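You operate a simulated robot arm through the tools that you are given. There is no shell and no other tool.

You run a simulated robot arm. Do the job below in one go: nothing can be reset, and whatever is moved stays where it is left.

TASK
Take the clear jug on the black mat on the feed table and put it away on the drain rack. Open the yellow bar, take the purple tin with the latest date from the lower shelf of the store rack and put it on top of the grey plate and shut the bar again. Fetch the yellow clip from the top of the pattern table and set it on the top of the issue table. Put the yellow cup on the top of the intake box. Press the clear button three times. Take the tape roll from the shelf of the mat stand and put it in the teal tote. Any order will do. Set down upright: clear jug, purple tin.
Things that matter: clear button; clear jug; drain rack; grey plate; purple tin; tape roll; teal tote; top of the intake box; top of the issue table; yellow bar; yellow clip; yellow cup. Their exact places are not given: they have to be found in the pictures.

Only the result counts: the job must be done as asked and must still hold three seconds after the hand-in. Knocking over, shifting, dropping, spilling or breaking anything else fails it.

THE ROBOT
A 6-joint arm with a fingered hand on a trunk, on a base that moves. Base frame: it is fixed to the floor where the robot stands at the start and does not move with it; the origin is under the middle of the robot, x ahead of it, y to its left, z up. Lengths are in m, angles in degrees, forces in N, time in s.
With the tool pointing down near the work surface it reaches from about 0.24 to 0.6 m from the robot's upright axis, wherever it stands. Its first joint turns from -166.0 to 166.0 degrees. Places, roughly: clear button [2.8, -3.2, 1.1]; clear jug [0.5, -3.25, 0.75]; drain rack [9.3, 2.2, 0.9]; grey plate (19x13x5 cm) [0.4, -1.8, 0.9]; purple tin [-0.75, -4.75, 0.5]; tape roll (10x9x3 cm) [4.5, -4.5, 0.4]; teal tote (19x17x17 cm) [1.6, -5.9, 0.9]; top of the intake box (23x108 cm) [5.36, -2.94, 0.8]; top of the issue table [0, -5.3, 0.9]; yellow bar [-0.7, -4.6, 0.5]; yellow clip [1.5, -5.75, 1]; yellow cup (8x8x8 cm) [1.8, -5.9, 0.9]. Payload 3.2 kg.
The TCP is the grasp point between the finger pads, 0.022 m short of the fingertips. In the tool frame z runs along the fingers and y along their closing line. The gripper opens to 0.112 m; its body begins 0.06 m behind the TCP. The gripper is a hand of 3 fingers: y runs from the thumb to the fingers, the wrist lies at [0, 0, -0.218] in the tool frame, and closing takes about 1.5 s.
Orientation is that of the tool frame in the base frame, as a unit quaternion [x, y, z, w]. With the fingers straight down and closing along the base's y, the tool's x points along the base's -x, its y along +y and its z along -z.

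THE INTERFACE
- The arm moves only by the tool send_rows. Its argument "commands" is a list of rows, each a list of 7 numbers: the finger opening in m, from 0 to 0.112, then the shift along the tool's x, y, z in m, then the turn, a rotation vector about the tool's x, y, z in degrees. In form: [[claw, tx, ty, tz, wx, wy, wz], ...]. A call has 1 to 20 rows; each row shifts and turns the commanded pose from where the row before left it, along the tool's axes as they then stand. Each row takes 0.2 s and may step no farther than 0.05 m and 8.6 degrees from the row before; otherwise, or with a gripper value out of range, the whole call is refused. A pose out of reach is approached as far as the arm can. The call stops where the force on the tool passes 40 N (or 10 N more than at its start, if that is more) or the arm is blocked; 0.2 s more then pass. The fingers move at their own pace (about 0.108 m/s each) and stop on an object; they squeeze with about 22 N. The grip force told is the motor's: it shows also when the fingers shut on nothing. Time passes only in rows, and 0.2 s behind the last, so rows that do not move let the fingers close. It gives the time, the measured TCP pose, the force on the tool (base axes), the opening and the grip force at its end, in the units of the frame above (readings bear some noise), with the torque about the TCP (base axes, N m) and any sound that the robot's microphone picked up.
- Cameras (640 x 400 px; columns grow to the right, rows downward): "scene" is now at [0.0298, 0.1553, 1.4388]; the picture's right is [-0.14, -0.99, 0.00], its down [-0.52, 0.07, -0.85] and it looks along [0.84, -0.12, -0.53] (base axes); focal length 271 px, centre (320, 200). "wrist" rides on the gripper at [0.066, 0.003, -0.08] in the tool frame; the picture's right is [-0.05, 1.00, 0.00], its down [-0.77, -0.04, -0.64] and it looks along [-0.64, -0.03, 0.77] (tool axes); focal length 275 px, centre (320, 200).
- capture(camera): a new picture of that camera. No time passes.
- move_column(by): slides the trunk up (or, below 0, down) by that many m; the arm and the scene camera ride with it, the base frame stays. It gives what a move gives, with no picture.
- base_move(legs): drives the robot by 1 to 6 legs, each [ahead, turn to the left] in m and degrees, along the robot's own axes; the way and the turn of a leg run together, so that a leg with both is an arc; at most 1.5 m and 180 degrees a leg. The arm and the cameras ride along, it lands a little off, and it stops where it bumps. It gives what a move gives.
- preshape(shape): the hand has 3 fingers and takes this shape, open, in about a second: jaw (thumb against the fingers, like two jaws); tri (thumb and two fingers); tip (a fingertip pinch); poke (one finger out to press); point (the index stretched); flat (the hand flat); cup (the hand cupped); fist (a fist). The gripper value then closes the fingers along that shape, each until it touches; the sizes above hold for jaw. It gives what a move gives, with no picture.
- aim_head(pan, tilt): turns the head with the scene camera to pan (to the left, within 155 degrees either way) and tilt (down, from -29 to 69), counted from straight ahead of the robot. It gives what a move gives.
- measure_at(camera, pixels): for up to 12 pixels [column, row] of the newest picture of that camera ("zoom" is the newest enlarged one), the place [x, y, z] in the base frame of the surface seen there, good to about 0.003 m. No time passes.
- zoom(camera, box): a new picture of the part [left, top, right, bottom] of that camera's present view, enlarged. No time passes.
- job_done(): hands the job in; it is judged then, once.

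Leave the gripper open and the arm clear of the work at the hand-in unless told otherwise.

The tools are called by a JSON object that holds its "api" and its "payload". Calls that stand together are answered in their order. send_rows: Moves the arm, as the interface text tells. Its arguments: {"type":"object","properties":{"commands":{"type":"array","items":{"type":"array","items":{"type":"number"}}}},"required":["commands"]} The other tools are called the same way: move_column (by) moves the trunk up or down; preshape (shape) gives the hand a shape; base_move (legs) drives the base; aim_head (pan, tilt) turns the head that bears the scene camera; capture (camera) takes a picture; measure_at (camera, pixels) gives the place of the surface under pixels of a picture; zoom (camera, box) takes an enlarged picture of a part of a camera's view; job_done () hands the job in.

At the start:

```text
time: 0.0
eef_pos: [0.3986, -0.0579, 1.0499]
orientation: [-0.001, 1.0, 0.0, 0.0]
force: [-0.1, -0.2, -0.2]
torque: [0.04, 0.0, -0.02]
gripper_width: 0.1119
gripper_force: 0.0
shape: jaw
trunk travel left (down, up): [-0.45, 0.14]
robot x, y, heading: [0.001, 0.0004, 0.2]
head pan, tilt (commanded): [-8.1, 31.8]
```

scene: 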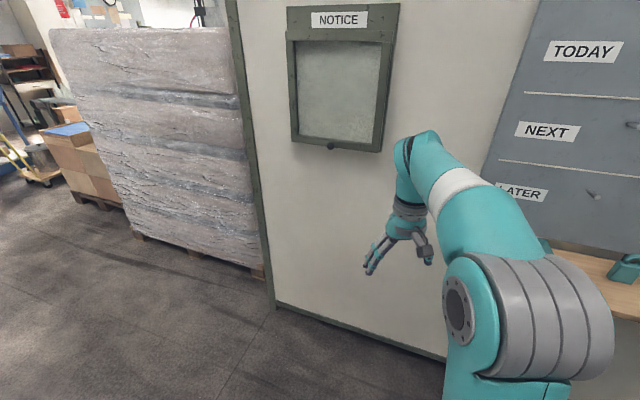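
wrist: 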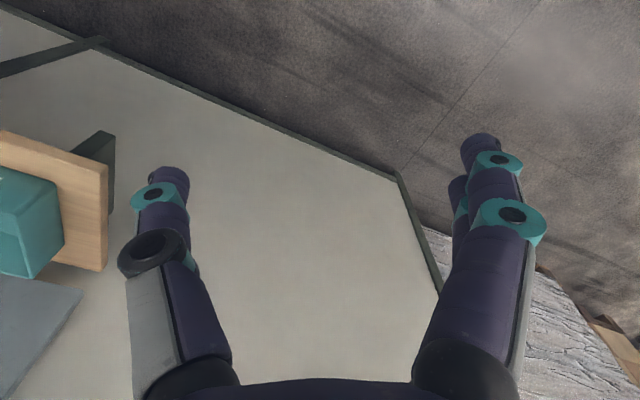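

I see a wall panel with a NOTICE frame and a board with TODAY/NEXT/LATER to the right. First I look around with the head to map the surroundings.

{"api": "aim_head", "payload": {"pan": -60, "tilt": 20}}

{"api": "capture", "payload": {"camera": "scene"}}

{"api": "aim_head", "payload": {"pan": -110, "tilt": 20}}

{"api": "capture", "payload": {"camera": "scene"}}

{"api": "aim_head", "payload": {"pan": -150, "tilt": 20}}

{"api": "capture", "payload": {"camera": "scene"}}

{"api": "aim_head", "payload": {"pan": 60, "tilt": 20}}

{"api": "capture", "payload": {"camera": "scene"}}

{"api": "aim_head", "payload": {"pan": 130, "tilt": 20}}

{"api": "capture", "payload": {"camera": "scene"}}

```text
time: 1.2
eef_pos: [0.3993, -0.059, 1.0499]
orientation: [0.0, 1.0, -0.001, 0.0]
force: [0.1, 0.5, -0.4]
torque: [-0.04, -0.03, -0.03]
gripper_width: 0.1118
gripper_force: 0.1
shape: jaw
trunk travel left (down, up): [-0.45, 0.14]
robot x, y, heading: [0.0009, -0.0008, -0.2]
head pan, tilt (commanded): [-60.0, 20.0]
```

```text
taken
```

scene: 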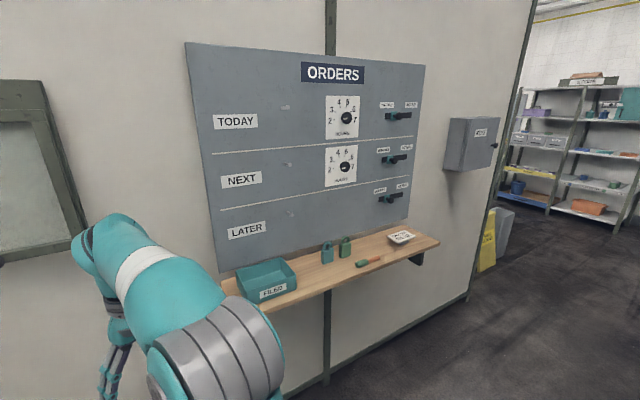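

```text
time: 2.4
eef_pos: [0.3989, -0.0582, 1.0498]
orientation: [0.0, 1.0, 0.0, 0.001]
force: [-0.2, 0.1, -0.5]
torque: [0.0, 0.01, 0.02]
gripper_width: 0.1119
gripper_force: 0.1
shape: jaw
trunk travel left (down, up): [-0.45, 0.14]
robot x, y, heading: [0.0015, -0.002, 0.1]
head pan, tilt (commanded): [-110.0, 20.0]
```

```text
taken
```

scene: 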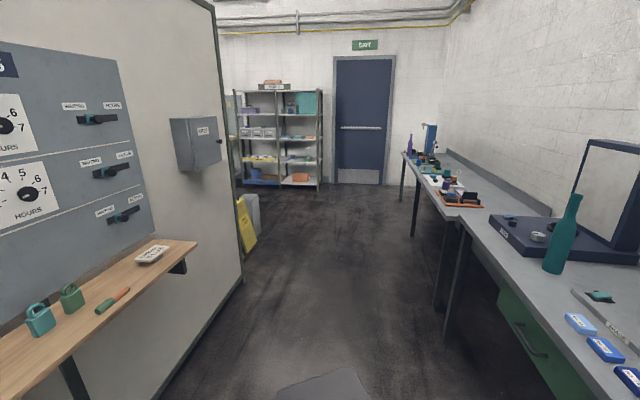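

```text
time: 3.5
eef_pos: [0.3994, -0.0599, 1.0508]
orientation: [0.0, 1.0, 0.0, 0.001]
force: [-0.2, -0.1, 0.4]
torque: [0.01, -0.01, 0.02]
gripper_width: 0.1118
gripper_force: 0.0
shape: jaw
trunk travel left (down, up): [-0.45, 0.14]
robot x, y, heading: [-0.0027, 0.0017, 0.2]
head pan, tilt (commanded): [-150.0, 20.0]
```

```text
taken
```

scene: 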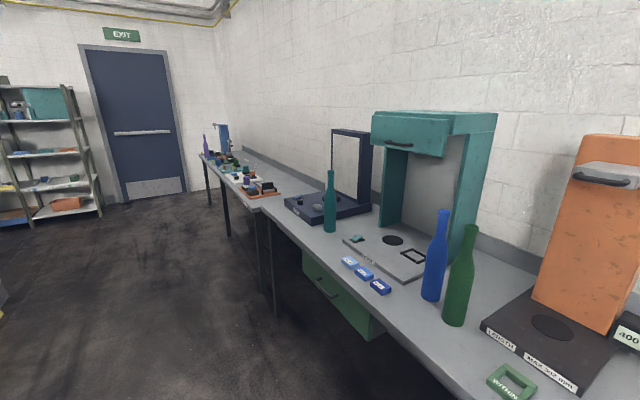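

```text
time: 6.5
eef_pos: [0.3985, -0.0595, 1.0503]
orientation: [0.0, 1.0, 0.0, 0.0]
force: [-0.4, 0.5, 0.1]
torque: [0.01, 0.01, 0.04]
gripper_width: 0.1121
gripper_force: 0.1
shape: jaw
trunk travel left (down, up): [-0.45, 0.14]
robot x, y, heading: [0.003, 0.0004, -0.1]
head pan, tilt (commanded): [60.0, 20.0]
```

```text
taken
```

scene: 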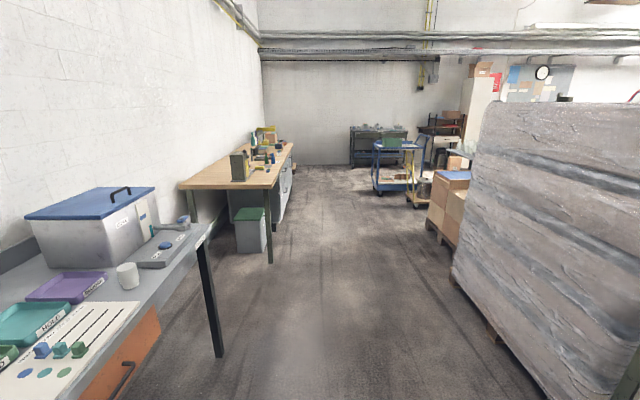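

```text
time: 7.9
eef_pos: [0.3999, -0.0601, 1.051]
orientation: [0.0, 1.0, 0.0, 0.0]
force: [0.3, -0.1, -0.2]
torque: [-0.01, 0.01, 0.01]
gripper_width: 0.1119
gripper_force: 0.1
shape: jaw
trunk travel left (down, up): [-0.45, 0.14]
robot x, y, heading: [-0.003, -0.0001, -0.1]
head pan, tilt (commanded): [130.0, 20.0]
```

```text
taken
```

scene: 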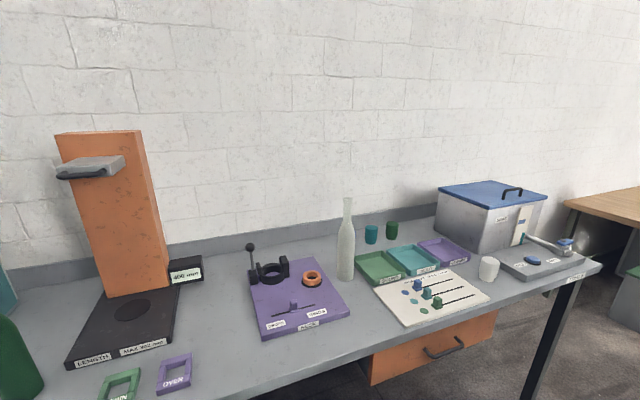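

The robot stands in an aisle; the work area lies to the right (−y). I look that way again and measure points to know the free floor.

{"api": "aim_head", "payload": {"pan": -85, "tilt": 20}}

{"api": "capture", "payload": {"camera": "scene"}}

{"api": "measure_at", "payload": {"camera": "scene", "pixels": [[320, 390], [320, 300], [320, 250], [400, 220], [450, 210], [180, 160], [350, 160], [420, 130], [520, 190], [580, 180], [100, 150], [540, 380]]}}

```text
time: 11.0
eef_pos: [0.3988, -0.06, 1.0514]
orientation: [0.0, 1.0, 0.0, 0.0]
force: [-0.1, -0.8, -0.6]
torque: [-0.04, -0.02, 0.02]
gripper_width: 0.1118
gripper_force: 0.2
shape: jaw
trunk travel left (down, up): [-0.45, 0.14]
robot x, y, heading: [0.0015, -0.0001, 0.2]
head pan, tilt (commanded): [-85.0, 20.0]
```

```text
taken
```

scene: 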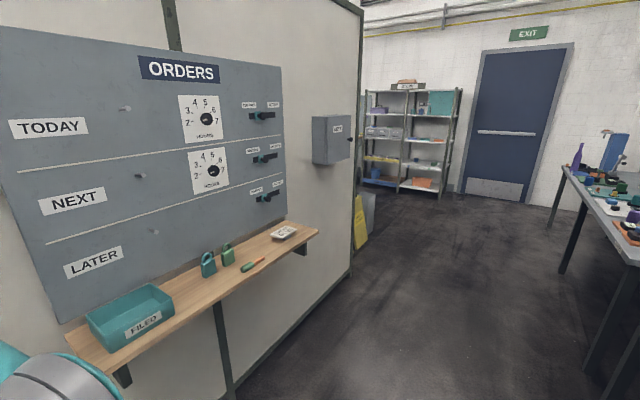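

```text
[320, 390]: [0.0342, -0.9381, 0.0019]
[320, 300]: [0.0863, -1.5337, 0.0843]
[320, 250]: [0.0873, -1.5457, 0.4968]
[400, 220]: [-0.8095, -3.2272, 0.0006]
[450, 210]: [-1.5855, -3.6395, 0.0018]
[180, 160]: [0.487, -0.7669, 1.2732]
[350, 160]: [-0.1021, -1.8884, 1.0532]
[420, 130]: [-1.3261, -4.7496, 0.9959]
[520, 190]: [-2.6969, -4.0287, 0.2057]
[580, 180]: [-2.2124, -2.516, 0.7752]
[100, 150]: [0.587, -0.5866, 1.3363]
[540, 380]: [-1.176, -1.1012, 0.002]
```

I'll measure the table edges on the right side and the shelf on the left before turning.

{"api": "aim_head", "payload": {"pan": -115, "tilt": 30}}

{"api": "capture", "payload": {"camera": "scene"}}

{"api": "measure_at", "payload": {"camera": "scene", "pixels": [[320, 390], [320, 300], [320, 200], [320, 150], [250, 150], [400, 150], [420, 220], [450, 260], [520, 280], [180, 220], [160, 100], [500, 380]]}}

```text
time: 11.9
eef_pos: [0.3987, -0.0593, 1.0506]
orientation: [0.0, 1.0, 0.0, 0.0]
force: [-0.3, 0.1, -0.4]
torque: [-0.04, -0.03, 0.05]
gripper_width: 0.1117
gripper_force: 0.0
shape: jaw
trunk travel left (down, up): [-0.45, 0.14]
robot x, y, heading: [-0.002, -0.0019, 0.0]
head pan, tilt (commanded): [-115.0, 30.0]
```

```text
taken
```

scene: 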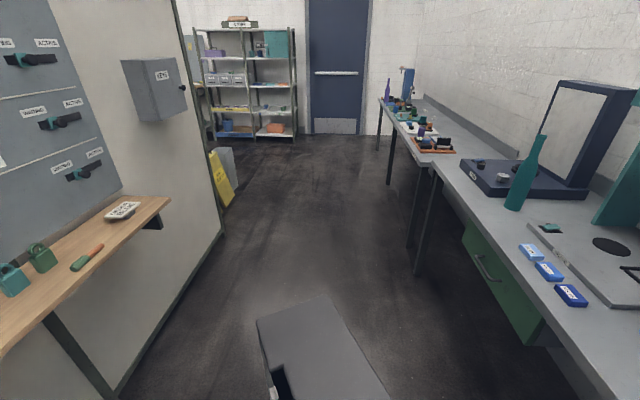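

```text
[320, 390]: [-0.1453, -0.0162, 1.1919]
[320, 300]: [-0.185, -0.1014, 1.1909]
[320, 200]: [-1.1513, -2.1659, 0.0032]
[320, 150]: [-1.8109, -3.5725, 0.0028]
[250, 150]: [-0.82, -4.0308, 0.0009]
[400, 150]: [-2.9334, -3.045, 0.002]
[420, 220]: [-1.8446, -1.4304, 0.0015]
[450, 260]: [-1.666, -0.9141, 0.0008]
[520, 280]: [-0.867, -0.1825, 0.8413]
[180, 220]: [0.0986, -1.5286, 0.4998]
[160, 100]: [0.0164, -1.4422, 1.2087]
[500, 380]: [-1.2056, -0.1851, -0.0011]
```

Aisle runs along about −117.5°. I'll turn right and drive 1.5 m down it, then look around.

{"api": "base_move", "payload": {"legs": [[0, -117.5], [1.5, 0]]}}

{"api": "aim_head", "payload": {"pan": 30, "tilt": 25}}

{"api": "capture", "payload": {"camera": "scene"}}

{"api": "measure_at", "payload": {"camera": "scene", "pixels": [[320, 390], [320, 300], [320, 200], [100, 350], [160, 250], [200, 200], [250, 150], [400, 150], [420, 220], [450, 260], [520, 280], [180, 220]]}}

```text
time: 24.2
eef_pos: [-0.8911, -1.6621, 1.0508]
orientation: [0.851, 0.525, 0.001, 0.0]
force: [0.3, -0.3, 0.2]
torque: [-0.01, -0.02, 0.0]
gripper_width: 0.1117
gripper_force: 0.1
shape: jaw
trunk travel left (down, up): [-0.45, 0.14]
robot x, y, heading: [-0.6613, -1.3332, -116.6]
head pan, tilt (commanded): [-115.0, 30.0]
```

```text
time: 26.4
eef_pos: [-0.8901, -1.6614, 1.0493]
orientation: [0.851, 0.526, 0.0, 0.0]
force: [1.0, 0.7, 0.3]
torque: [0.01, -0.01, 0.01]
gripper_width: 0.1121
gripper_force: 0.0
shape: jaw
trunk travel left (down, up): [-0.45, 0.14]
robot x, y, heading: [-0.6573, -1.3296, -116.4]
head pan, tilt (commanded): [30.0, 25.0]
```

```text
taken
```

scene: 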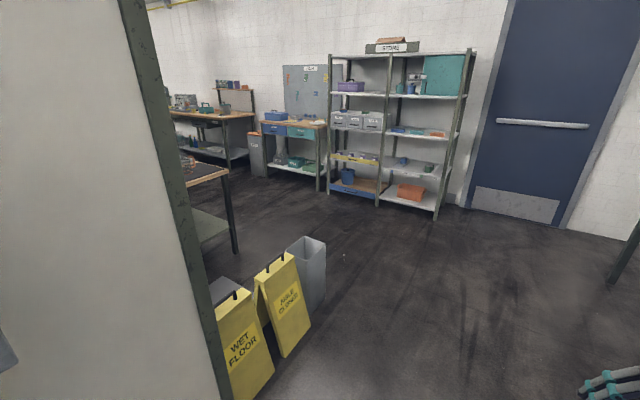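

```text
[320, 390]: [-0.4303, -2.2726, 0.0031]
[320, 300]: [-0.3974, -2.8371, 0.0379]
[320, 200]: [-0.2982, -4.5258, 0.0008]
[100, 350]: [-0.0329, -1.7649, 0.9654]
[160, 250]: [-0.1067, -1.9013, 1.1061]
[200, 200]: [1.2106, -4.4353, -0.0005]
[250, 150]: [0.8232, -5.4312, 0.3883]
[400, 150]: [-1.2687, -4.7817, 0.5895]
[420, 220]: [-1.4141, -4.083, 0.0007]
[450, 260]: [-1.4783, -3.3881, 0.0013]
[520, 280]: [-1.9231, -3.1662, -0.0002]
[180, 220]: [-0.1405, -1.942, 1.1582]
```

I see the store rack (its lower shelf with a yellow bar at about pixel (355,157)), two wet-floor signs and a bin to avoid. I drive a bit further down the aisle.

{"api": "base_move", "payload": {"legs": [[1.4, 6]]}}

{"api": "aim_head", "payload": {"pan": 30, "tilt": 20}}

{"api": "capture", "payload": {"camera": "scene"}}

{"api": "aim_head", "payload": {"pan": 90, "tilt": 20}}

{"api": "capture", "payload": {"camera": "scene"}}

{"api": "measure_at", "payload": {"camera": "scene", "pixels": [[320, 390], [320, 300], [320, 200], [100, 350], [160, 250], [200, 200], [250, 150], [400, 150], [420, 220], [450, 260], [520, 280], [180, 220]]}}

```text
time: 33.4
eef_pos: [-1.4272, -2.9599, 1.05]
orientation: [0.826, 0.563, -0.001, 0.0]
force: [-0.1, 0.2, -0.3]
torque: [0.01, 0.02, -0.01]
gripper_width: 0.1117
gripper_force: 0.1
shape: jaw
trunk travel left (down, up): [-0.45, 0.14]
robot x, y, heading: [-1.2261, -2.6116, -111.6]
head pan, tilt (commanded): [30.0, 25.0]
```

```text
time: 34.1
eef_pos: [-1.4282, -2.9612, 1.0514]
orientation: [0.826, 0.564, 0.0, 0.0]
force: [0.3, 0.0, 0.7]
torque: [-0.01, 0.01, -0.06]
gripper_width: 0.1117
gripper_force: 0.1
shape: jaw
trunk travel left (down, up): [-0.45, 0.14]
robot x, y, heading: [-1.2311, -2.6105, -111.4]
head pan, tilt (commanded): [30.0, 20.0]
```

```text
taken
```

scene: 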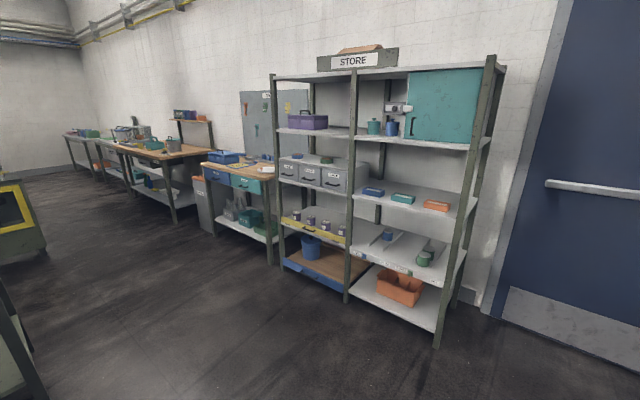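

```text
time: 35.4
eef_pos: [-1.4285, -2.9616, 1.0504]
orientation: [0.826, 0.563, 0.0, 0.0]
force: [0.8, -0.4, -0.4]
torque: [-0.02, 0.01, 0.02]
gripper_width: 0.1116
gripper_force: 0.1
shape: jaw
trunk travel left (down, up): [-0.45, 0.14]
robot x, y, heading: [-1.2318, -2.6129, -111.3]
head pan, tilt (commanded): [90.0, 20.0]
```

```text
taken
```

scene: 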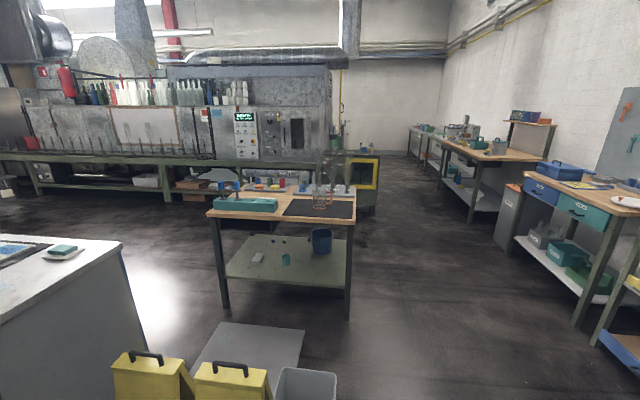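

```text
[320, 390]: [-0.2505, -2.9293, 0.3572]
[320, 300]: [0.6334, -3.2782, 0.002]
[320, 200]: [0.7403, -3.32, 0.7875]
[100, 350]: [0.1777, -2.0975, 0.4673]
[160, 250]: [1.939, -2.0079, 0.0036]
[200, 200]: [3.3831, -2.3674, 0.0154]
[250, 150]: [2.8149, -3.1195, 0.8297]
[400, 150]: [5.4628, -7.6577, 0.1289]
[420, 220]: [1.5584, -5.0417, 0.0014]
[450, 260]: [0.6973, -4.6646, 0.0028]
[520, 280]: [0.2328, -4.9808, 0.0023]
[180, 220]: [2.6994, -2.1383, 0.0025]
```

Now an overview: feed table at centre with jug on a black mat, white counter left, furnace machine behind, issue/pattern tables right. I zoom in on several parts.

{"api": "zoom", "payload": {"camera": "scene", "box": [200, 100, 400, 225]}}

{"api": "zoom", "payload": {"camera": "scene", "box": [400, 90, 640, 240]}}

{"api": "zoom", "payload": {"camera": "scene", "box": [0, 200, 160, 300]}}

{"api": "aim_head", "payload": {"pan": 50, "tilt": 15}}

{"api": "capture", "payload": {"camera": "scene"}}

{"api": "zoom", "payload": {"camera": "scene", "box": [0, 100, 320, 300]}}

{"api": "aim_head", "payload": {"pan": 130, "tilt": 15}}

{"api": "capture", "payload": {"camera": "scene"}}

```text
3.20 times, centred on (300, 162) of scene
```

zoom: 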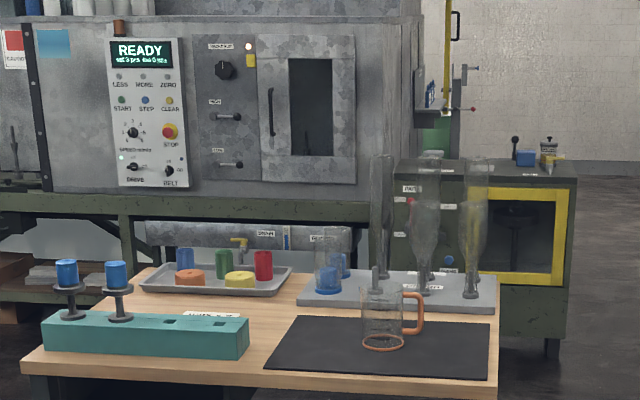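

```text
2.67 times, centred on (520, 165) of scene
```

zoom: 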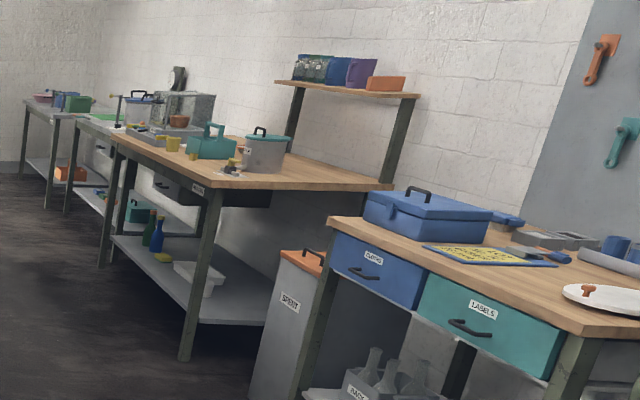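

```text
4.00 times, centred on (80, 250) of scene
```

zoom: 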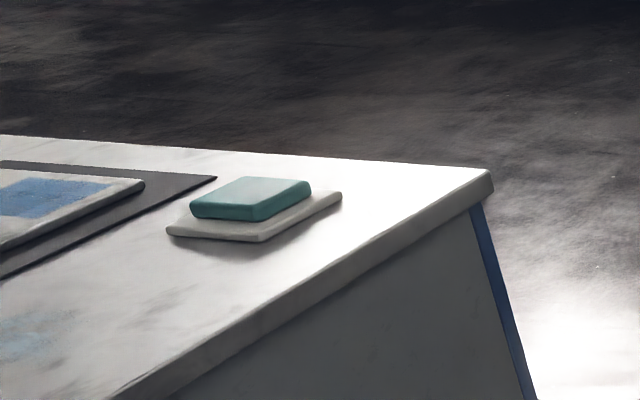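

```text
time: 36.5
eef_pos: [-1.4285, -2.9604, 1.0497]
orientation: [0.826, 0.563, 0.0, 0.0]
force: [-0.5, 0.3, -0.3]
torque: [0.0, 0.01, 0.01]
gripper_width: 0.112
gripper_force: 0.1
shape: jaw
trunk travel left (down, up): [-0.45, 0.14]
robot x, y, heading: [-1.2295, -2.6121, -111.4]
head pan, tilt (commanded): [50.0, 15.0]
```

```text
taken
```

scene: 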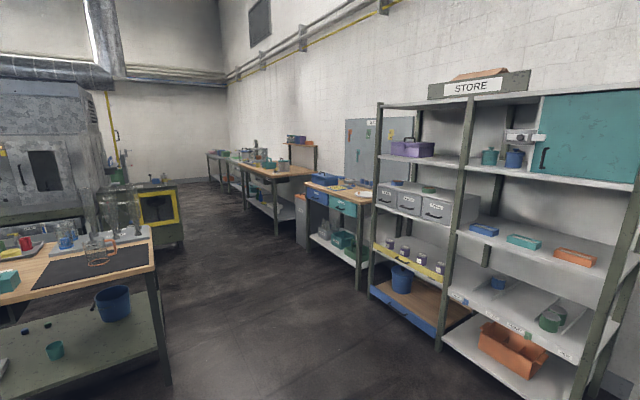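

```text
2.00 times, centred on (160, 200) of scene
```

zoom: 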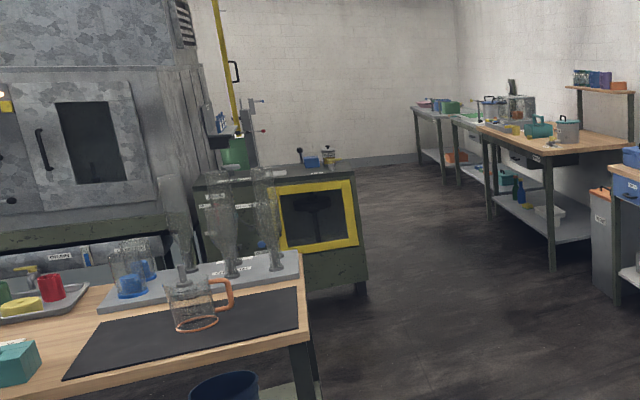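

```text
time: 38.0
eef_pos: [-1.4286, -2.9611, 1.0506]
orientation: [0.826, 0.564, 0.0, 0.0]
force: [0.8, 0.1, 0.5]
torque: [0.0, 0.02, 0.04]
gripper_width: 0.1118
gripper_force: 0.0
shape: jaw
trunk travel left (down, up): [-0.45, 0.14]
robot x, y, heading: [-1.2263, -2.6138, -111.6]
head pan, tilt (commanded): [130.0, 15.0]
```

```text
taken
```

scene: 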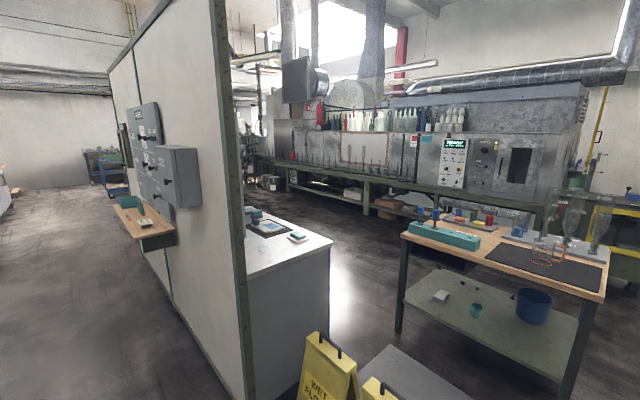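

I see the layout. Start with the store rack: look closer at the tins behind the yellow bar.

{"api": "aim_head", "payload": {"pan": 30, "tilt": 20}}

{"api": "zoom", "payload": {"camera": "scene", "box": [260, 180, 372, 250]}}

{"api": "measure_at", "payload": {"camera": "zoom", "pixels": [[128, 216], [205, 240], [295, 265], [380, 290], [200, 260], [450, 320], [110, 230], [480, 355], [110, 330], [300, 300]]}}

```text
time: 39.8
eef_pos: [-1.4279, -2.9609, 1.0508]
orientation: [0.825, 0.564, -0.001, 0.0]
force: [0.2, 0.1, -0.4]
torque: [0.0, 0.03, -0.01]
gripper_width: 0.112
gripper_force: 0.1
shape: jaw
trunk travel left (down, up): [-0.45, 0.14]
robot x, y, heading: [-1.2296, -2.6148, -111.5]
head pan, tilt (commanded): [30.0, 20.0]
```

```text
5.71 times, centred on (316, 215) of scene
```

zoom: 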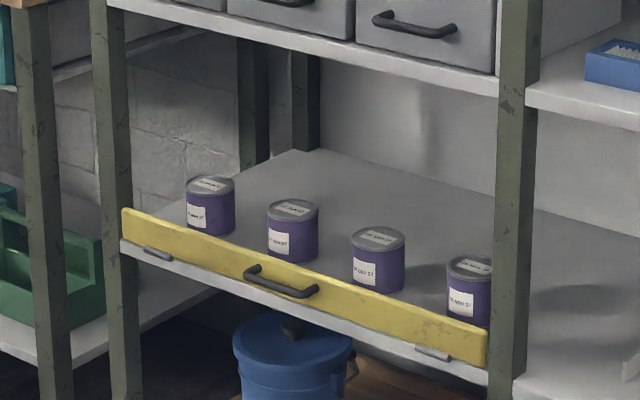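

```text
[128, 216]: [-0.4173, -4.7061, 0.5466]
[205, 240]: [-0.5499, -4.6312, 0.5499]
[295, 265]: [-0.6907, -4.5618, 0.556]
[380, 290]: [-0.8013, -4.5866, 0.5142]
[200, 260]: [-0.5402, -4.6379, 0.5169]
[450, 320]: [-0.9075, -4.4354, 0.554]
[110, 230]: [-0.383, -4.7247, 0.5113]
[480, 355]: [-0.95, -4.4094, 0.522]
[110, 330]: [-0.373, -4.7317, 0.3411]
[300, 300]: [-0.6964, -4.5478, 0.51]
```

The bar (about 0.61 m long, hinged along its bottom edge, handle in the middle) faces direction (0.49, 0.87); tins are purple with date labels. I look down at my own base and the feed table corner to judge clearances before driving.

{"api": "aim_head", "payload": {"pan": 60, "tilt": 60}}

{"api": "capture", "payload": {"camera": "scene"}}

{"api": "measure_at", "payload": {"camera": "scene", "pixels": [[320, 390], [320, 350], [320, 300], [320, 250], [200, 380], [100, 380], [450, 380], [550, 380], [400, 250], [240, 250]]}}

{"api": "aim_head", "payload": {"pan": 80, "tilt": 35}}

{"api": "capture", "payload": {"camera": "scene"}}

```text
time: 40.8
eef_pos: [-1.4283, -2.961, 1.051]
orientation: [0.826, 0.563, 0.0, -0.001]
force: [-0.4, -0.1, 0.8]
torque: [0.0, -0.03, 0.01]
gripper_width: 0.112
gripper_force: 0.1
shape: jaw
trunk travel left (down, up): [-0.45, 0.14]
robot x, y, heading: [-1.2281, -2.6095, -111.5]
head pan, tilt (commanded): [60.0, 60.0]
```

```text
taken
```

scene: 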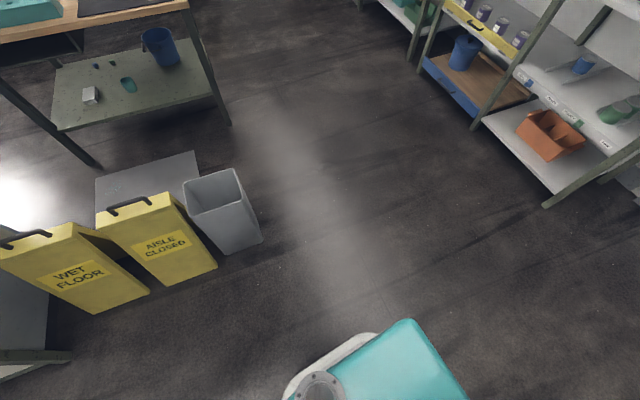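

```text
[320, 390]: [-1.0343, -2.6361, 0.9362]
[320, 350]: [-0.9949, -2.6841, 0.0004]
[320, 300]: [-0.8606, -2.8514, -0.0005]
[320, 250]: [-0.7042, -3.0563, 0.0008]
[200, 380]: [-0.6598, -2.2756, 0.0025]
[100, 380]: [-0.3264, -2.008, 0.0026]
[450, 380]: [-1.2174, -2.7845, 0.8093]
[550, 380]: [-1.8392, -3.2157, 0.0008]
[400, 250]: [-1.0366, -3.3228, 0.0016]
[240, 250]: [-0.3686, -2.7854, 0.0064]
```

```text
time: 41.7
eef_pos: [-1.428, -2.9612, 1.0501]
orientation: [0.826, 0.564, 0.0, 0.0]
force: [-0.1, -0.5, 0.3]
torque: [-0.01, 0.01, -0.01]
gripper_width: 0.1119
gripper_force: 0.0
shape: jaw
trunk travel left (down, up): [-0.45, 0.14]
robot x, y, heading: [-1.2285, -2.6093, -111.4]
head pan, tilt (commanded): [80.0, 35.0]
```

```text
taken
```

scene: 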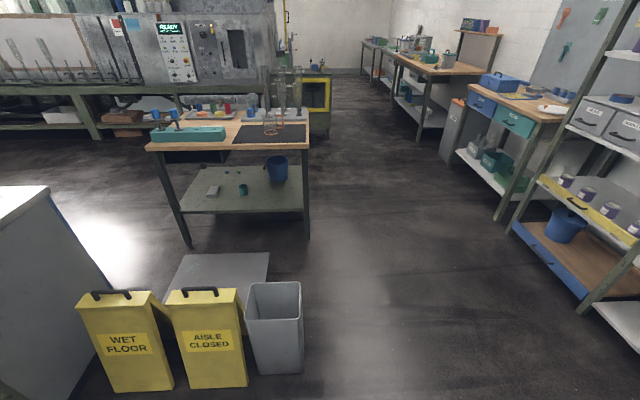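

Floor is visible within 0.25 m of the robot axis, so the base is small. I measure bin, floor mat, feed table legs and rack legs.

{"api": "measure_at", "payload": {"camera": "scene", "pixels": [[302, 370], [303, 285], [250, 385], [265, 255], [175, 285], [306, 238], [190, 243], [310, 150], [148, 146], [505, 220], [580, 312], [90, 390]]}}

```text
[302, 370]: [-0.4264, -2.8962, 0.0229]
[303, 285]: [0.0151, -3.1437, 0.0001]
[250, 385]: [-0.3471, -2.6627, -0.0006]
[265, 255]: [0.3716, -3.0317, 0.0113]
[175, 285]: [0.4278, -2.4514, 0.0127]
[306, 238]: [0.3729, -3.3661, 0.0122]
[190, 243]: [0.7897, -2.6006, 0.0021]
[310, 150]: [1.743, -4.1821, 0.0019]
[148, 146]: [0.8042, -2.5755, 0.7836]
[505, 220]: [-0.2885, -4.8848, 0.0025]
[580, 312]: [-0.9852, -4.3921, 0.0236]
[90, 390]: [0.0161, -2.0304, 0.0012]
```

Now I drive to a spot in front of the yellow bar (about 0.75 m off) and face the rack.

{"api": "base_move", "payload": {"legs": [[0, 56.5], [1.5, 0], [0, -63.5]]}}

{"api": "aim_head", "payload": {"pan": 0, "tilt": 45}}

{"api": "capture", "payload": {"camera": "scene"}}

```text
time: 54.4
eef_pos: [-0.6405, -4.1668, 1.0512]
orientation: [0.866, 0.5, 0.0, 0.0]
force: [0.0, -0.8, -0.3]
torque: [-0.01, 0.01, -0.01]
gripper_width: 0.1117
gripper_force: 0.1
shape: jaw
trunk travel left (down, up): [-0.45, 0.14]
robot x, y, heading: [-0.3889, -3.8487, -119.9]
head pan, tilt (commanded): [80.0, 35.0]
```

```text
time: 55.9
eef_pos: [-0.6418, -4.1664, 1.05]
orientation: [0.866, 0.5, -0.001, 0.0]
force: [-0.6, 0.6, 0.0]
torque: [0.01, 0.03, 0.05]
gripper_width: 0.1118
gripper_force: 0.1
shape: jaw
trunk travel left (down, up): [-0.45, 0.14]
robot x, y, heading: [-0.39, -3.8513, -120.4]
head pan, tilt (commanded): [0.0, 45.0]
```

```text
taken
```

scene: 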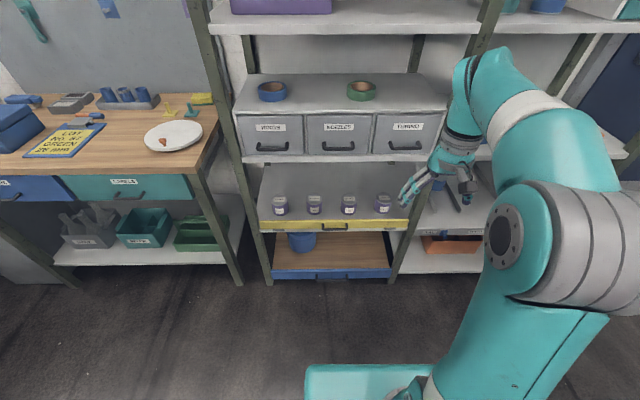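

I zoom in on the tins' labels around pixels (275–395, 195–215).

{"api": "zoom", "payload": {"camera": "scene", "box": [256, 180, 352, 240]}}

{"api": "zoom", "payload": {"camera": "scene", "box": [325, 180, 421, 240]}}

{"api": "measure_at", "payload": {"camera": "scene", "pixels": [[270, 224], [335, 224], [402, 224], [280, 196], [314, 196], [348, 196], [383, 195], [335, 218], [335, 230], [330, 158], [330, 200]]}}

```text
6.67 times, centred on (304, 210) of scene
```

zoom: 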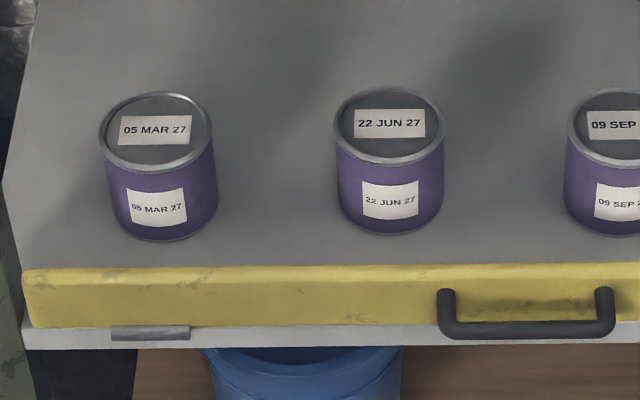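

```text
6.67 times, centred on (373, 210) of scene
```

zoom: 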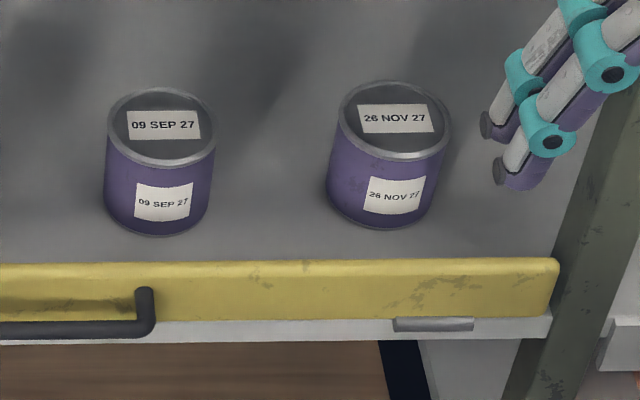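

```text
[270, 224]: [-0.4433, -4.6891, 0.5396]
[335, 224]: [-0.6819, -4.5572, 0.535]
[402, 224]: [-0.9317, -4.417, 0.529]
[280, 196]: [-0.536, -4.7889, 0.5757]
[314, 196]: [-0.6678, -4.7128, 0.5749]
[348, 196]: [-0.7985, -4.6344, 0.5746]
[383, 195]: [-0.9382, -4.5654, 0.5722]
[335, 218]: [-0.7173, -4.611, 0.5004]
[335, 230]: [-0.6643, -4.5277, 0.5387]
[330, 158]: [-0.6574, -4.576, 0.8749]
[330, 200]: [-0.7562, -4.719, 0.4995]
```

The latest date is 26 NOV 27: the rightmost tin at about (-0.938, -4.565). The bar is hinged at its bottom with a handle in the middle at about (-0.664, -4.528, 0.539). I first roll the hand by 180° about its axis so the wrist camera comes on top when the hand points forward.

{"api": "send_rows", "payload": {"commands": [[0.112, 0, 0, 0, 0, 0, 8.5], [0.112, 0, 0, 0, 0, 0, 8.5], [0.112, 0, 0, 0, 0, 0, 8.5], [0.112, 0, 0, 0, 0, 0, 8.5], [0.112, 0, 0, 0, 0, 0, 8.5], [0.112, 0, 0, 0, 0, 0, 8.5], [0.112, 0, 0, 0, 0, 0, 8.5], [0.112, 0, 0, 0, 0, 0, 8.5], [0.112, 0, 0, 0, 0, 0, 8.5], [0.112, 0, 0, 0, 0, 0, 8.5]]}}

{"api": "send_rows", "payload": {"commands": [[0.112, 0, 0, 0, 0, 0, 8.5], [0.112, 0, 0, 0, 0, 0, 8.5], [0.112, 0, 0, 0, 0, 0, 8.5], [0.112, 0, 0, 0, 0, 0, 8.5], [0.112, 0, 0, 0, 0, 0, 8.5], [0.112, 0, 0, 0, 0, 0, 8.5], [0.112, 0, 0, 0, 0, 0, 8.5], [0.112, 0, 0, 0, 0, 0, 8.5], [0.112, 0, 0, 0, 0, 0, 8.5], [0.112, 0, 0, 0, 0, 0, 8.5], [0.112, 0, 0, 0, 0, 0, 8.5], [0.112, 0, 0, 0, 0, 0, 3.0]]}}

{"api": "capture", "payload": {"camera": "scene"}}

```text
time: 58.1
eef_pos: [-0.6416, -4.1667, 1.0503]
orientation: [0.976, -0.217, 0.0, 0.0]
force: [0.5, -0.2, -0.4]
torque: [0.01, -0.02, -0.01]
gripper_width: 0.1119
gripper_force: 0.0
shape: jaw
trunk travel left (down, up): [-0.45, 0.14]
robot x, y, heading: [-0.3897, -3.8521, -120.0]
head pan, tilt (commanded): [0.0, 45.0]
```

```text
time: 60.7
eef_pos: [-0.6416, -4.1665, 1.0513]
orientation: [-0.488, 0.873, 0.0, 0.001]
force: [-0.8, 1.0, 0.1]
torque: [-0.01, 0.04, -0.04]
gripper_width: 0.1121
gripper_force: 0.0
shape: jaw
trunk travel left (down, up): [-0.45, 0.14]
robot x, y, heading: [-0.389, -3.8468, -120.2]
head pan, tilt (commanded): [0.0, 45.0]
```

```text
taken
```

scene: 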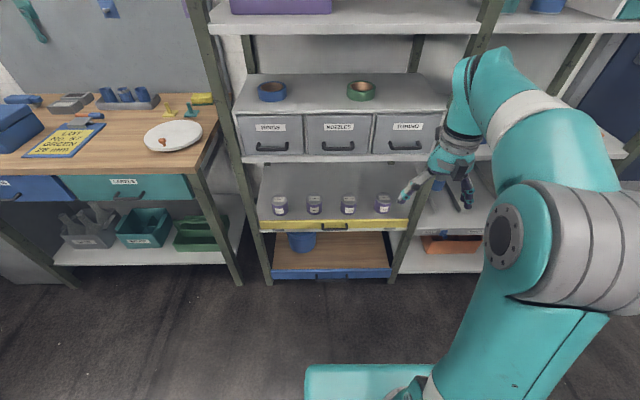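

The hand is flipped. Now I lower the trunk by 0.40 m.

{"api": "move_column", "payload": {"by": -0.4}}

{"api": "send_rows", "payload": {"commands": [[0.112, 0.02, 0, 0, 0, 8.5, 0], [0.112, 0.0198, 0, 0.003, 0, 8.5, 0], [0.112, 0.0191, 0, 0.0058, 0, 8.5, 0], [0.112, 0.0181, 0, 0.0086, 0, 8.5, 0], [0.112, 0.0166, 0, 0.0112, 0, 8.5, 0], [0.112, 0.0147, 0, 0.0135, 0, 8.5, 0], [0.112, 0.0126, 0, 0.0155, 0, 8.5, 0], [0.112, 0.0102, 0, 0.0172, 0, 8.5, 0]]}}

{"api": "capture", "payload": {"camera": "scene"}}

{"api": "capture", "payload": {"camera": "wrist"}}

```text
time: 64.6
eef_pos: [-0.642, -4.1659, 0.6509]
orientation: [-0.489, 0.873, 0.0, 0.0]
force: [-0.6, 0.2, -0.1]
torque: [-0.03, 0.01, 0.0]
gripper_width: 0.1119
gripper_force: 0.1
shape: jaw
trunk travel left (down, up): [-0.05, 0.54]
robot x, y, heading: [-0.3898, -3.856, -120.0]
head pan, tilt (commanded): [0.0, 45.0]
```

```text
time: 66.4
eef_pos: [-0.7094, -4.297, 0.6487]
orientation: [-0.427, 0.74, -0.269, -0.444]
force: [-0.2, 0.0, 0.5]
torque: [0.01, 0.02, 0.01]
gripper_width: 0.1121
gripper_force: 0.1
shape: jaw
out of reach, approached as far as the arm can: row 7, 8
trunk travel left (down, up): [-0.05, 0.54]
robot x, y, heading: [-0.3942, -3.8485, -119.8]
head pan, tilt (commanded): [0.0, 45.0]
```

```text
taken
```

scene: 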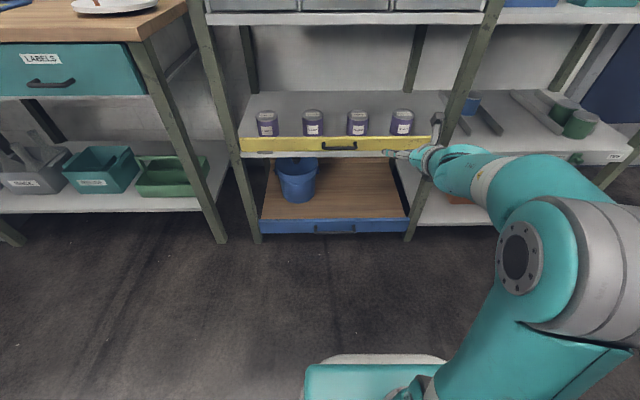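

```text
taken
```

wrist: 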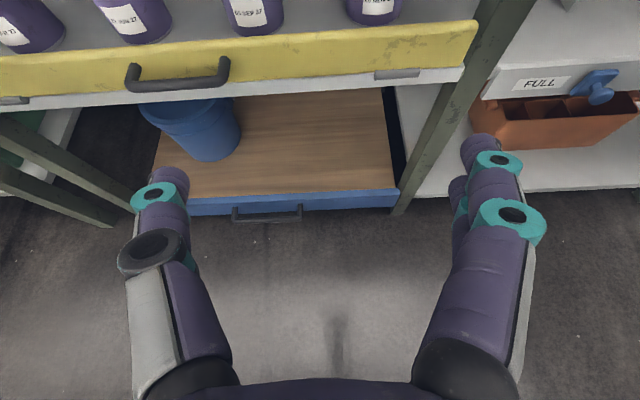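

The hand pitched to about 59° but rows 7–8 were out of reach. I measure arm parts in the scene picture to understand the arm's geometry.

{"api": "measure_at", "payload": {"camera": "scene", "pixels": [[518, 258], [600, 250], [560, 180], [540, 165], [470, 170], [450, 170], [425, 155], [560, 330], [450, 380], [370, 385], [380, 365], [620, 300]]}}

```text
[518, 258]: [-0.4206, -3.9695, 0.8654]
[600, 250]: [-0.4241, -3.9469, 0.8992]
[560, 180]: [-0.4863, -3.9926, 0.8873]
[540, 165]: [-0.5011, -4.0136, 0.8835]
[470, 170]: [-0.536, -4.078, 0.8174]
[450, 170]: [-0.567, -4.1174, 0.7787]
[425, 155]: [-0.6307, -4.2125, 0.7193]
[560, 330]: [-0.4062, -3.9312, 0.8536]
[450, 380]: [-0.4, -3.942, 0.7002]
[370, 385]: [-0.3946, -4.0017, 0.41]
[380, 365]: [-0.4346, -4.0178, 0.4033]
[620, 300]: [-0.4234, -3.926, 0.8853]
```

The wrist reach is limiting at this distance, so I move the base 0.15 m closer to the rack (hand stays in front of the shelf at z≈0.65).

{"api": "base_move", "payload": {"legs": [[0.15, 1.3]]}}

{"api": "capture", "payload": {"camera": "wrist"}}

{"api": "measure_at", "payload": {"camera": "wrist", "pixels": [[135, 70], [180, 85], [222, 70], [180, 60], [180, 40], [180, 100], [400, 75], [450, 30], [450, 70], [480, 50], [100, 45], [300, 75]]}}

```text
time: 67.7
eef_pos: [-0.773, -4.4352, 0.6498]
orientation: [-0.435, 0.735, -0.275, -0.441]
force: [-0.8, -0.3, 0.4]
torque: [0.02, 0.0, 0.01]
gripper_width: 0.1122
gripper_force: 0.0
shape: jaw
trunk travel left (down, up): [-0.05, 0.54]
robot x, y, heading: [-0.4643, -3.9801, -118.6]
head pan, tilt (commanded): [0.0, 45.0]
```

```text
taken
```

wrist: 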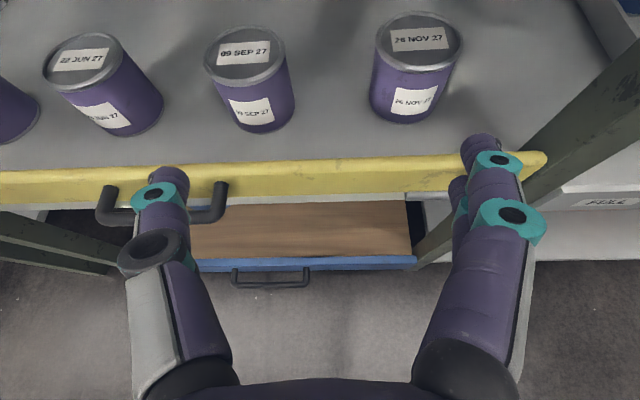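

```text
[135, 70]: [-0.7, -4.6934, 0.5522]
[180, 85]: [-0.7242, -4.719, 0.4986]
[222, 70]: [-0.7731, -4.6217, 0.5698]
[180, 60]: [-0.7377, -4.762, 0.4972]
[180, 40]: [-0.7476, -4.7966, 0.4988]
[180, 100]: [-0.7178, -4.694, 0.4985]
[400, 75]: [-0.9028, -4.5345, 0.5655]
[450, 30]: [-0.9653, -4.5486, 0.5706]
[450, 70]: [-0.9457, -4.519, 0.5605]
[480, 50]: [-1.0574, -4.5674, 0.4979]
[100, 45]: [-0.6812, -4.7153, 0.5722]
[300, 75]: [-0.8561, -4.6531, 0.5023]
```

Now I measure the bar, handle and post exactly in this wrist picture.

{"api": "measure_at", "payload": {"camera": "wrist", "pixels": [[108, 190], [108, 215], [222, 185], [210, 217], [60, 175], [60, 198], [340, 165], [340, 188], [535, 160], [560, 150], [420, 30], [418, 52]]}}

{"api": "zoom", "payload": {"camera": "wrist", "box": [60, 130, 300, 280]}}

```text
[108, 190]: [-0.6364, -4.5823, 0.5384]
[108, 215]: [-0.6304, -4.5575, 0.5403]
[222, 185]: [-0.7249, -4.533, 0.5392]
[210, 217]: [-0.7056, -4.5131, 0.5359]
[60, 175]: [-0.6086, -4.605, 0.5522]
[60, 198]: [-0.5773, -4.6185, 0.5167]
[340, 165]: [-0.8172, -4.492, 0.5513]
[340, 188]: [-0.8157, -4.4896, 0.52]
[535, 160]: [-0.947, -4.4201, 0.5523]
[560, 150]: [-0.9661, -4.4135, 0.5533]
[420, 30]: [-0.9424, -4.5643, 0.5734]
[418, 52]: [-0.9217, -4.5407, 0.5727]
```

```text
2.67 times, centred on (180, 205) of wrist
```

zoom: 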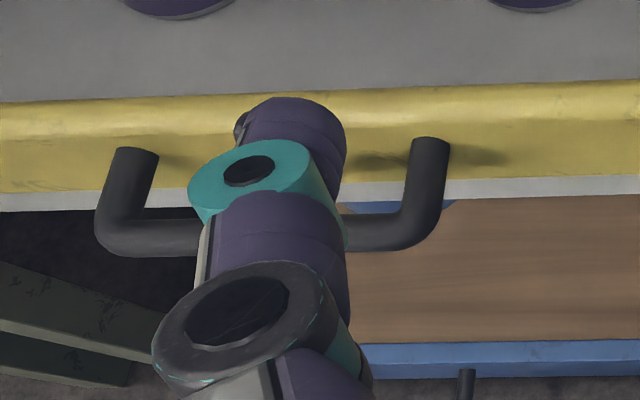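

I see the handle at about (-0.67,-4.535,0.535) sticking out 4 cm, bar face at its top edge z≈0.56. Plan: with the fingers closed as a stick, hook behind the bar's top edge between two tins and pull it outward. First close the fingers, move left to the bar middle and pitch to about 45°.

{"api": "send_rows", "payload": {"commands": [[0.0, 0, -0.05, 0, 0, -8.5, 0], [0.0, 0, -0.05, 0, 0, -8.5, 0], [0.0, 0, -0.05, 0, 0, 0, 0], [0.0, 0, 0, 0, 0, 0, 0], [0.0, 0, 0, 0, 0, 0, 0], [0.0, 0, 0, 0, 0, 0, 0]]}}

{"api": "capture", "payload": {"camera": "wrist"}}

{"api": "capture", "payload": {"camera": "scene"}}

```text
time: 69.1
eef_pos: [-0.6532, -4.4977, 0.6523]
orientation: [-0.471, 0.781, -0.227, -0.341]
force: [0.5, 0.4, -1.4]
torque: [0.0, -0.01, -0.01]
gripper_width: 0.0001
gripper_force: 21.5
shape: jaw
out of reach, approached as far as the arm can: row 1
trunk travel left (down, up): [-0.05, 0.54]
robot x, y, heading: [-0.4648, -3.9812, -118.6]
head pan, tilt (commanded): [0.0, 45.0]
```

```text
taken
```

wrist: 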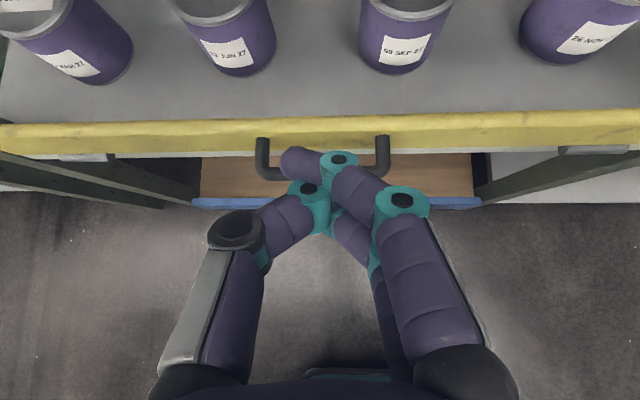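

```text
taken
```

scene: 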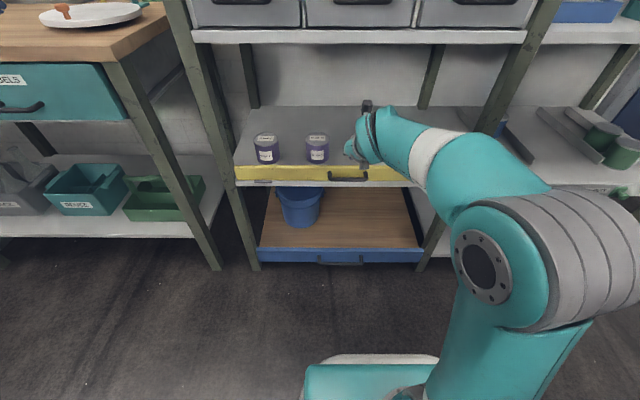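

Hand is at the middle, 48° pitch. I move forward 0.12 m above the bar (z 0.65), then check.

{"api": "send_rows", "payload": {"commands": [[0.0, 0.0272, -0.005, 0.0307, 0, 0, 0], [0.0, 0.0272, -0.005, 0.0307, 0, 0, 0], [0.0, 0.0272, -0.0055, 0.0307, 0, 0, 0]]}}

{"api": "capture", "payload": {"camera": "wrist"}}

```text
time: 69.9
eef_pos: [-0.6949, -4.6127, 0.6526]
orientation: [-0.471, 0.781, -0.228, -0.341]
force: [-0.2, 1.4, -0.2]
torque: [0.0, 0.02, 0.0]
gripper_width: 0.0002
gripper_force: 22.2
shape: jaw
trunk travel left (down, up): [-0.05, 0.54]
robot x, y, heading: [-0.4628, -3.982, -118.9]
head pan, tilt (commanded): [0.0, 45.0]
```

```text
taken
```

wrist: 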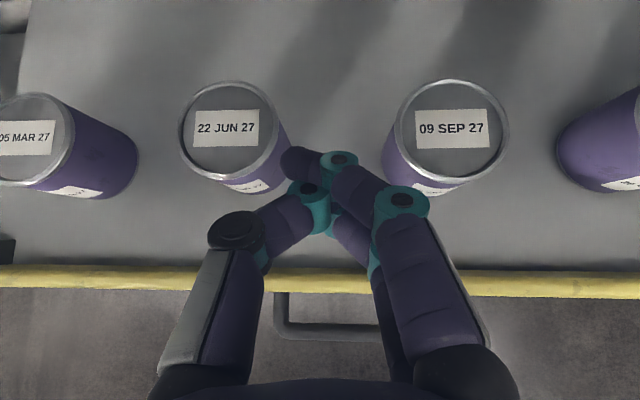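

TCP is above the gap between the middle tins, just behind the bar. I lower about 0.095 m.

{"api": "send_rows", "payload": {"commands": [[0.0, -0.0178, 0, 0.0158, 0, 0, 0], [0.0, -0.0178, 0, 0.0158, 0, 0, 0], [0.0, -0.0178, 0, 0.0158, 0, 0, 0], [0.0, -0.0178, 0, 0.0158, 0, 0, 0]]}}

{"api": "capture", "payload": {"camera": "wrist"}}

{"api": "capture", "payload": {"camera": "scene"}}

```text
time: 70.9
eef_pos: [-0.6917, -4.6162, 0.5568]
orientation: [-0.472, 0.781, -0.228, -0.34]
force: [0.0, 0.2, -0.1]
torque: [0.0, -0.02, -0.02]
gripper_width: 0.0002
gripper_force: 22.0
shape: jaw
trunk travel left (down, up): [-0.05, 0.54]
robot x, y, heading: [-0.4623, -3.9791, -118.6]
head pan, tilt (commanded): [0.0, 45.0]
```

```text
taken
```

wrist: 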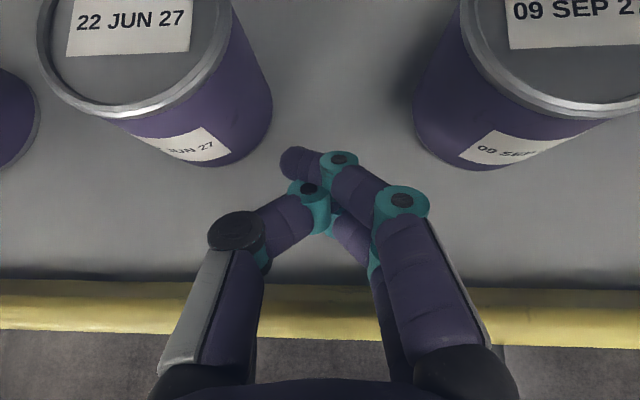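

```text
taken
```

scene: 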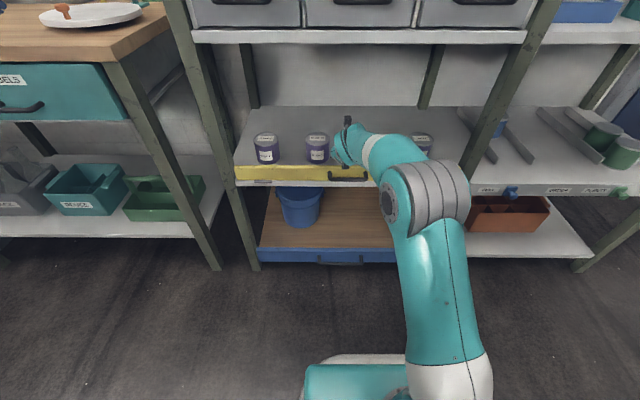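

The closed fingertips are behind the bar, no contact force. Now I pull outward (−u) by 0.04 m.

{"api": "send_rows", "payload": {"commands": [[0.0, -0.0133, 0, -0.015, 0, 0, 0], [0.0, -0.0133, 0, -0.015, 0, 0, 0]]}}

{"api": "capture", "payload": {"camera": "wrist"}}

```text
time: 71.5
eef_pos: [-0.6718, -4.5794, 0.556]
orientation: [-0.472, 0.781, -0.228, -0.34]
force: [-0.2, -0.7, 3.2]
torque: [0.09, 0.01, 0.01]
gripper_width: 0.0
gripper_force: 21.9
shape: jaw
trunk travel left (down, up): [-0.05, 0.54]
robot x, y, heading: [-0.4606, -3.9825, -118.6]
head pan, tilt (commanded): [0.0, 45.0]
```

```text
taken
```

wrist: 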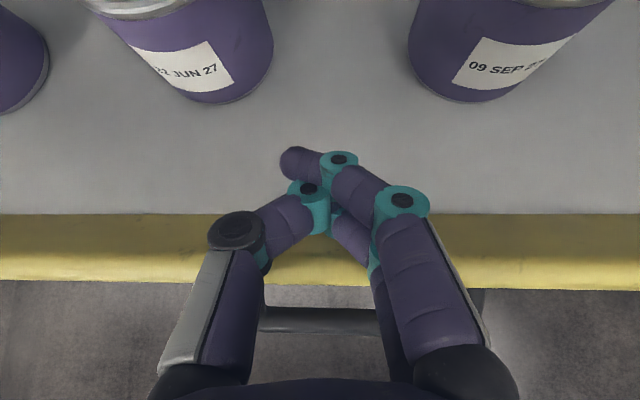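

The bar is starting to lean out (3 N only). Continue the pull another 0.06 m.

{"api": "send_rows", "payload": {"commands": [[0.0, -0.0133, 0, -0.015, 0, 0, 0], [0.0, -0.0133, 0, -0.015, 0, 0, 0], [0.0, -0.0133, 0, -0.015, 0, 0, 0]]}}

{"api": "capture", "payload": {"camera": "wrist"}}

```text
time: 72.3
eef_pos: [-0.6448, -4.5256, 0.5577]
orientation: [-0.472, 0.781, -0.227, -0.34]
force: [0.4, -0.8, -0.4]
torque: [0.03, -0.03, -0.02]
gripper_width: 0.0
gripper_force: 21.7
shape: jaw
trunk travel left (down, up): [-0.05, 0.54]
robot x, y, heading: [-0.4661, -3.9826, -118.5]
head pan, tilt (commanded): [0.0, 45.0]
```

```text
taken
```

wrist: 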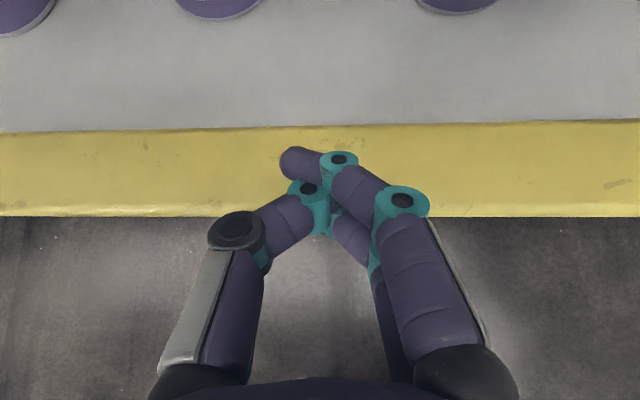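

The bar looks folded outward. I measure its surface.

{"api": "measure_at", "payload": {"camera": "wrist", "pixels": [[100, 140], [100, 170], [100, 205], [500, 130], [500, 170], [500, 210], [100, 100], [500, 100]]}}

```text
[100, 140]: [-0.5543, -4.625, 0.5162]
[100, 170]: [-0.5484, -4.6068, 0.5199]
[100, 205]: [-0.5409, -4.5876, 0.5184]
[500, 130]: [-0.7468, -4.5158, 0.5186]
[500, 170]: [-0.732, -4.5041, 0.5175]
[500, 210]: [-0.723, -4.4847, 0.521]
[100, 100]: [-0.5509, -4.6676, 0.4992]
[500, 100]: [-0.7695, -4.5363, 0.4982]
```

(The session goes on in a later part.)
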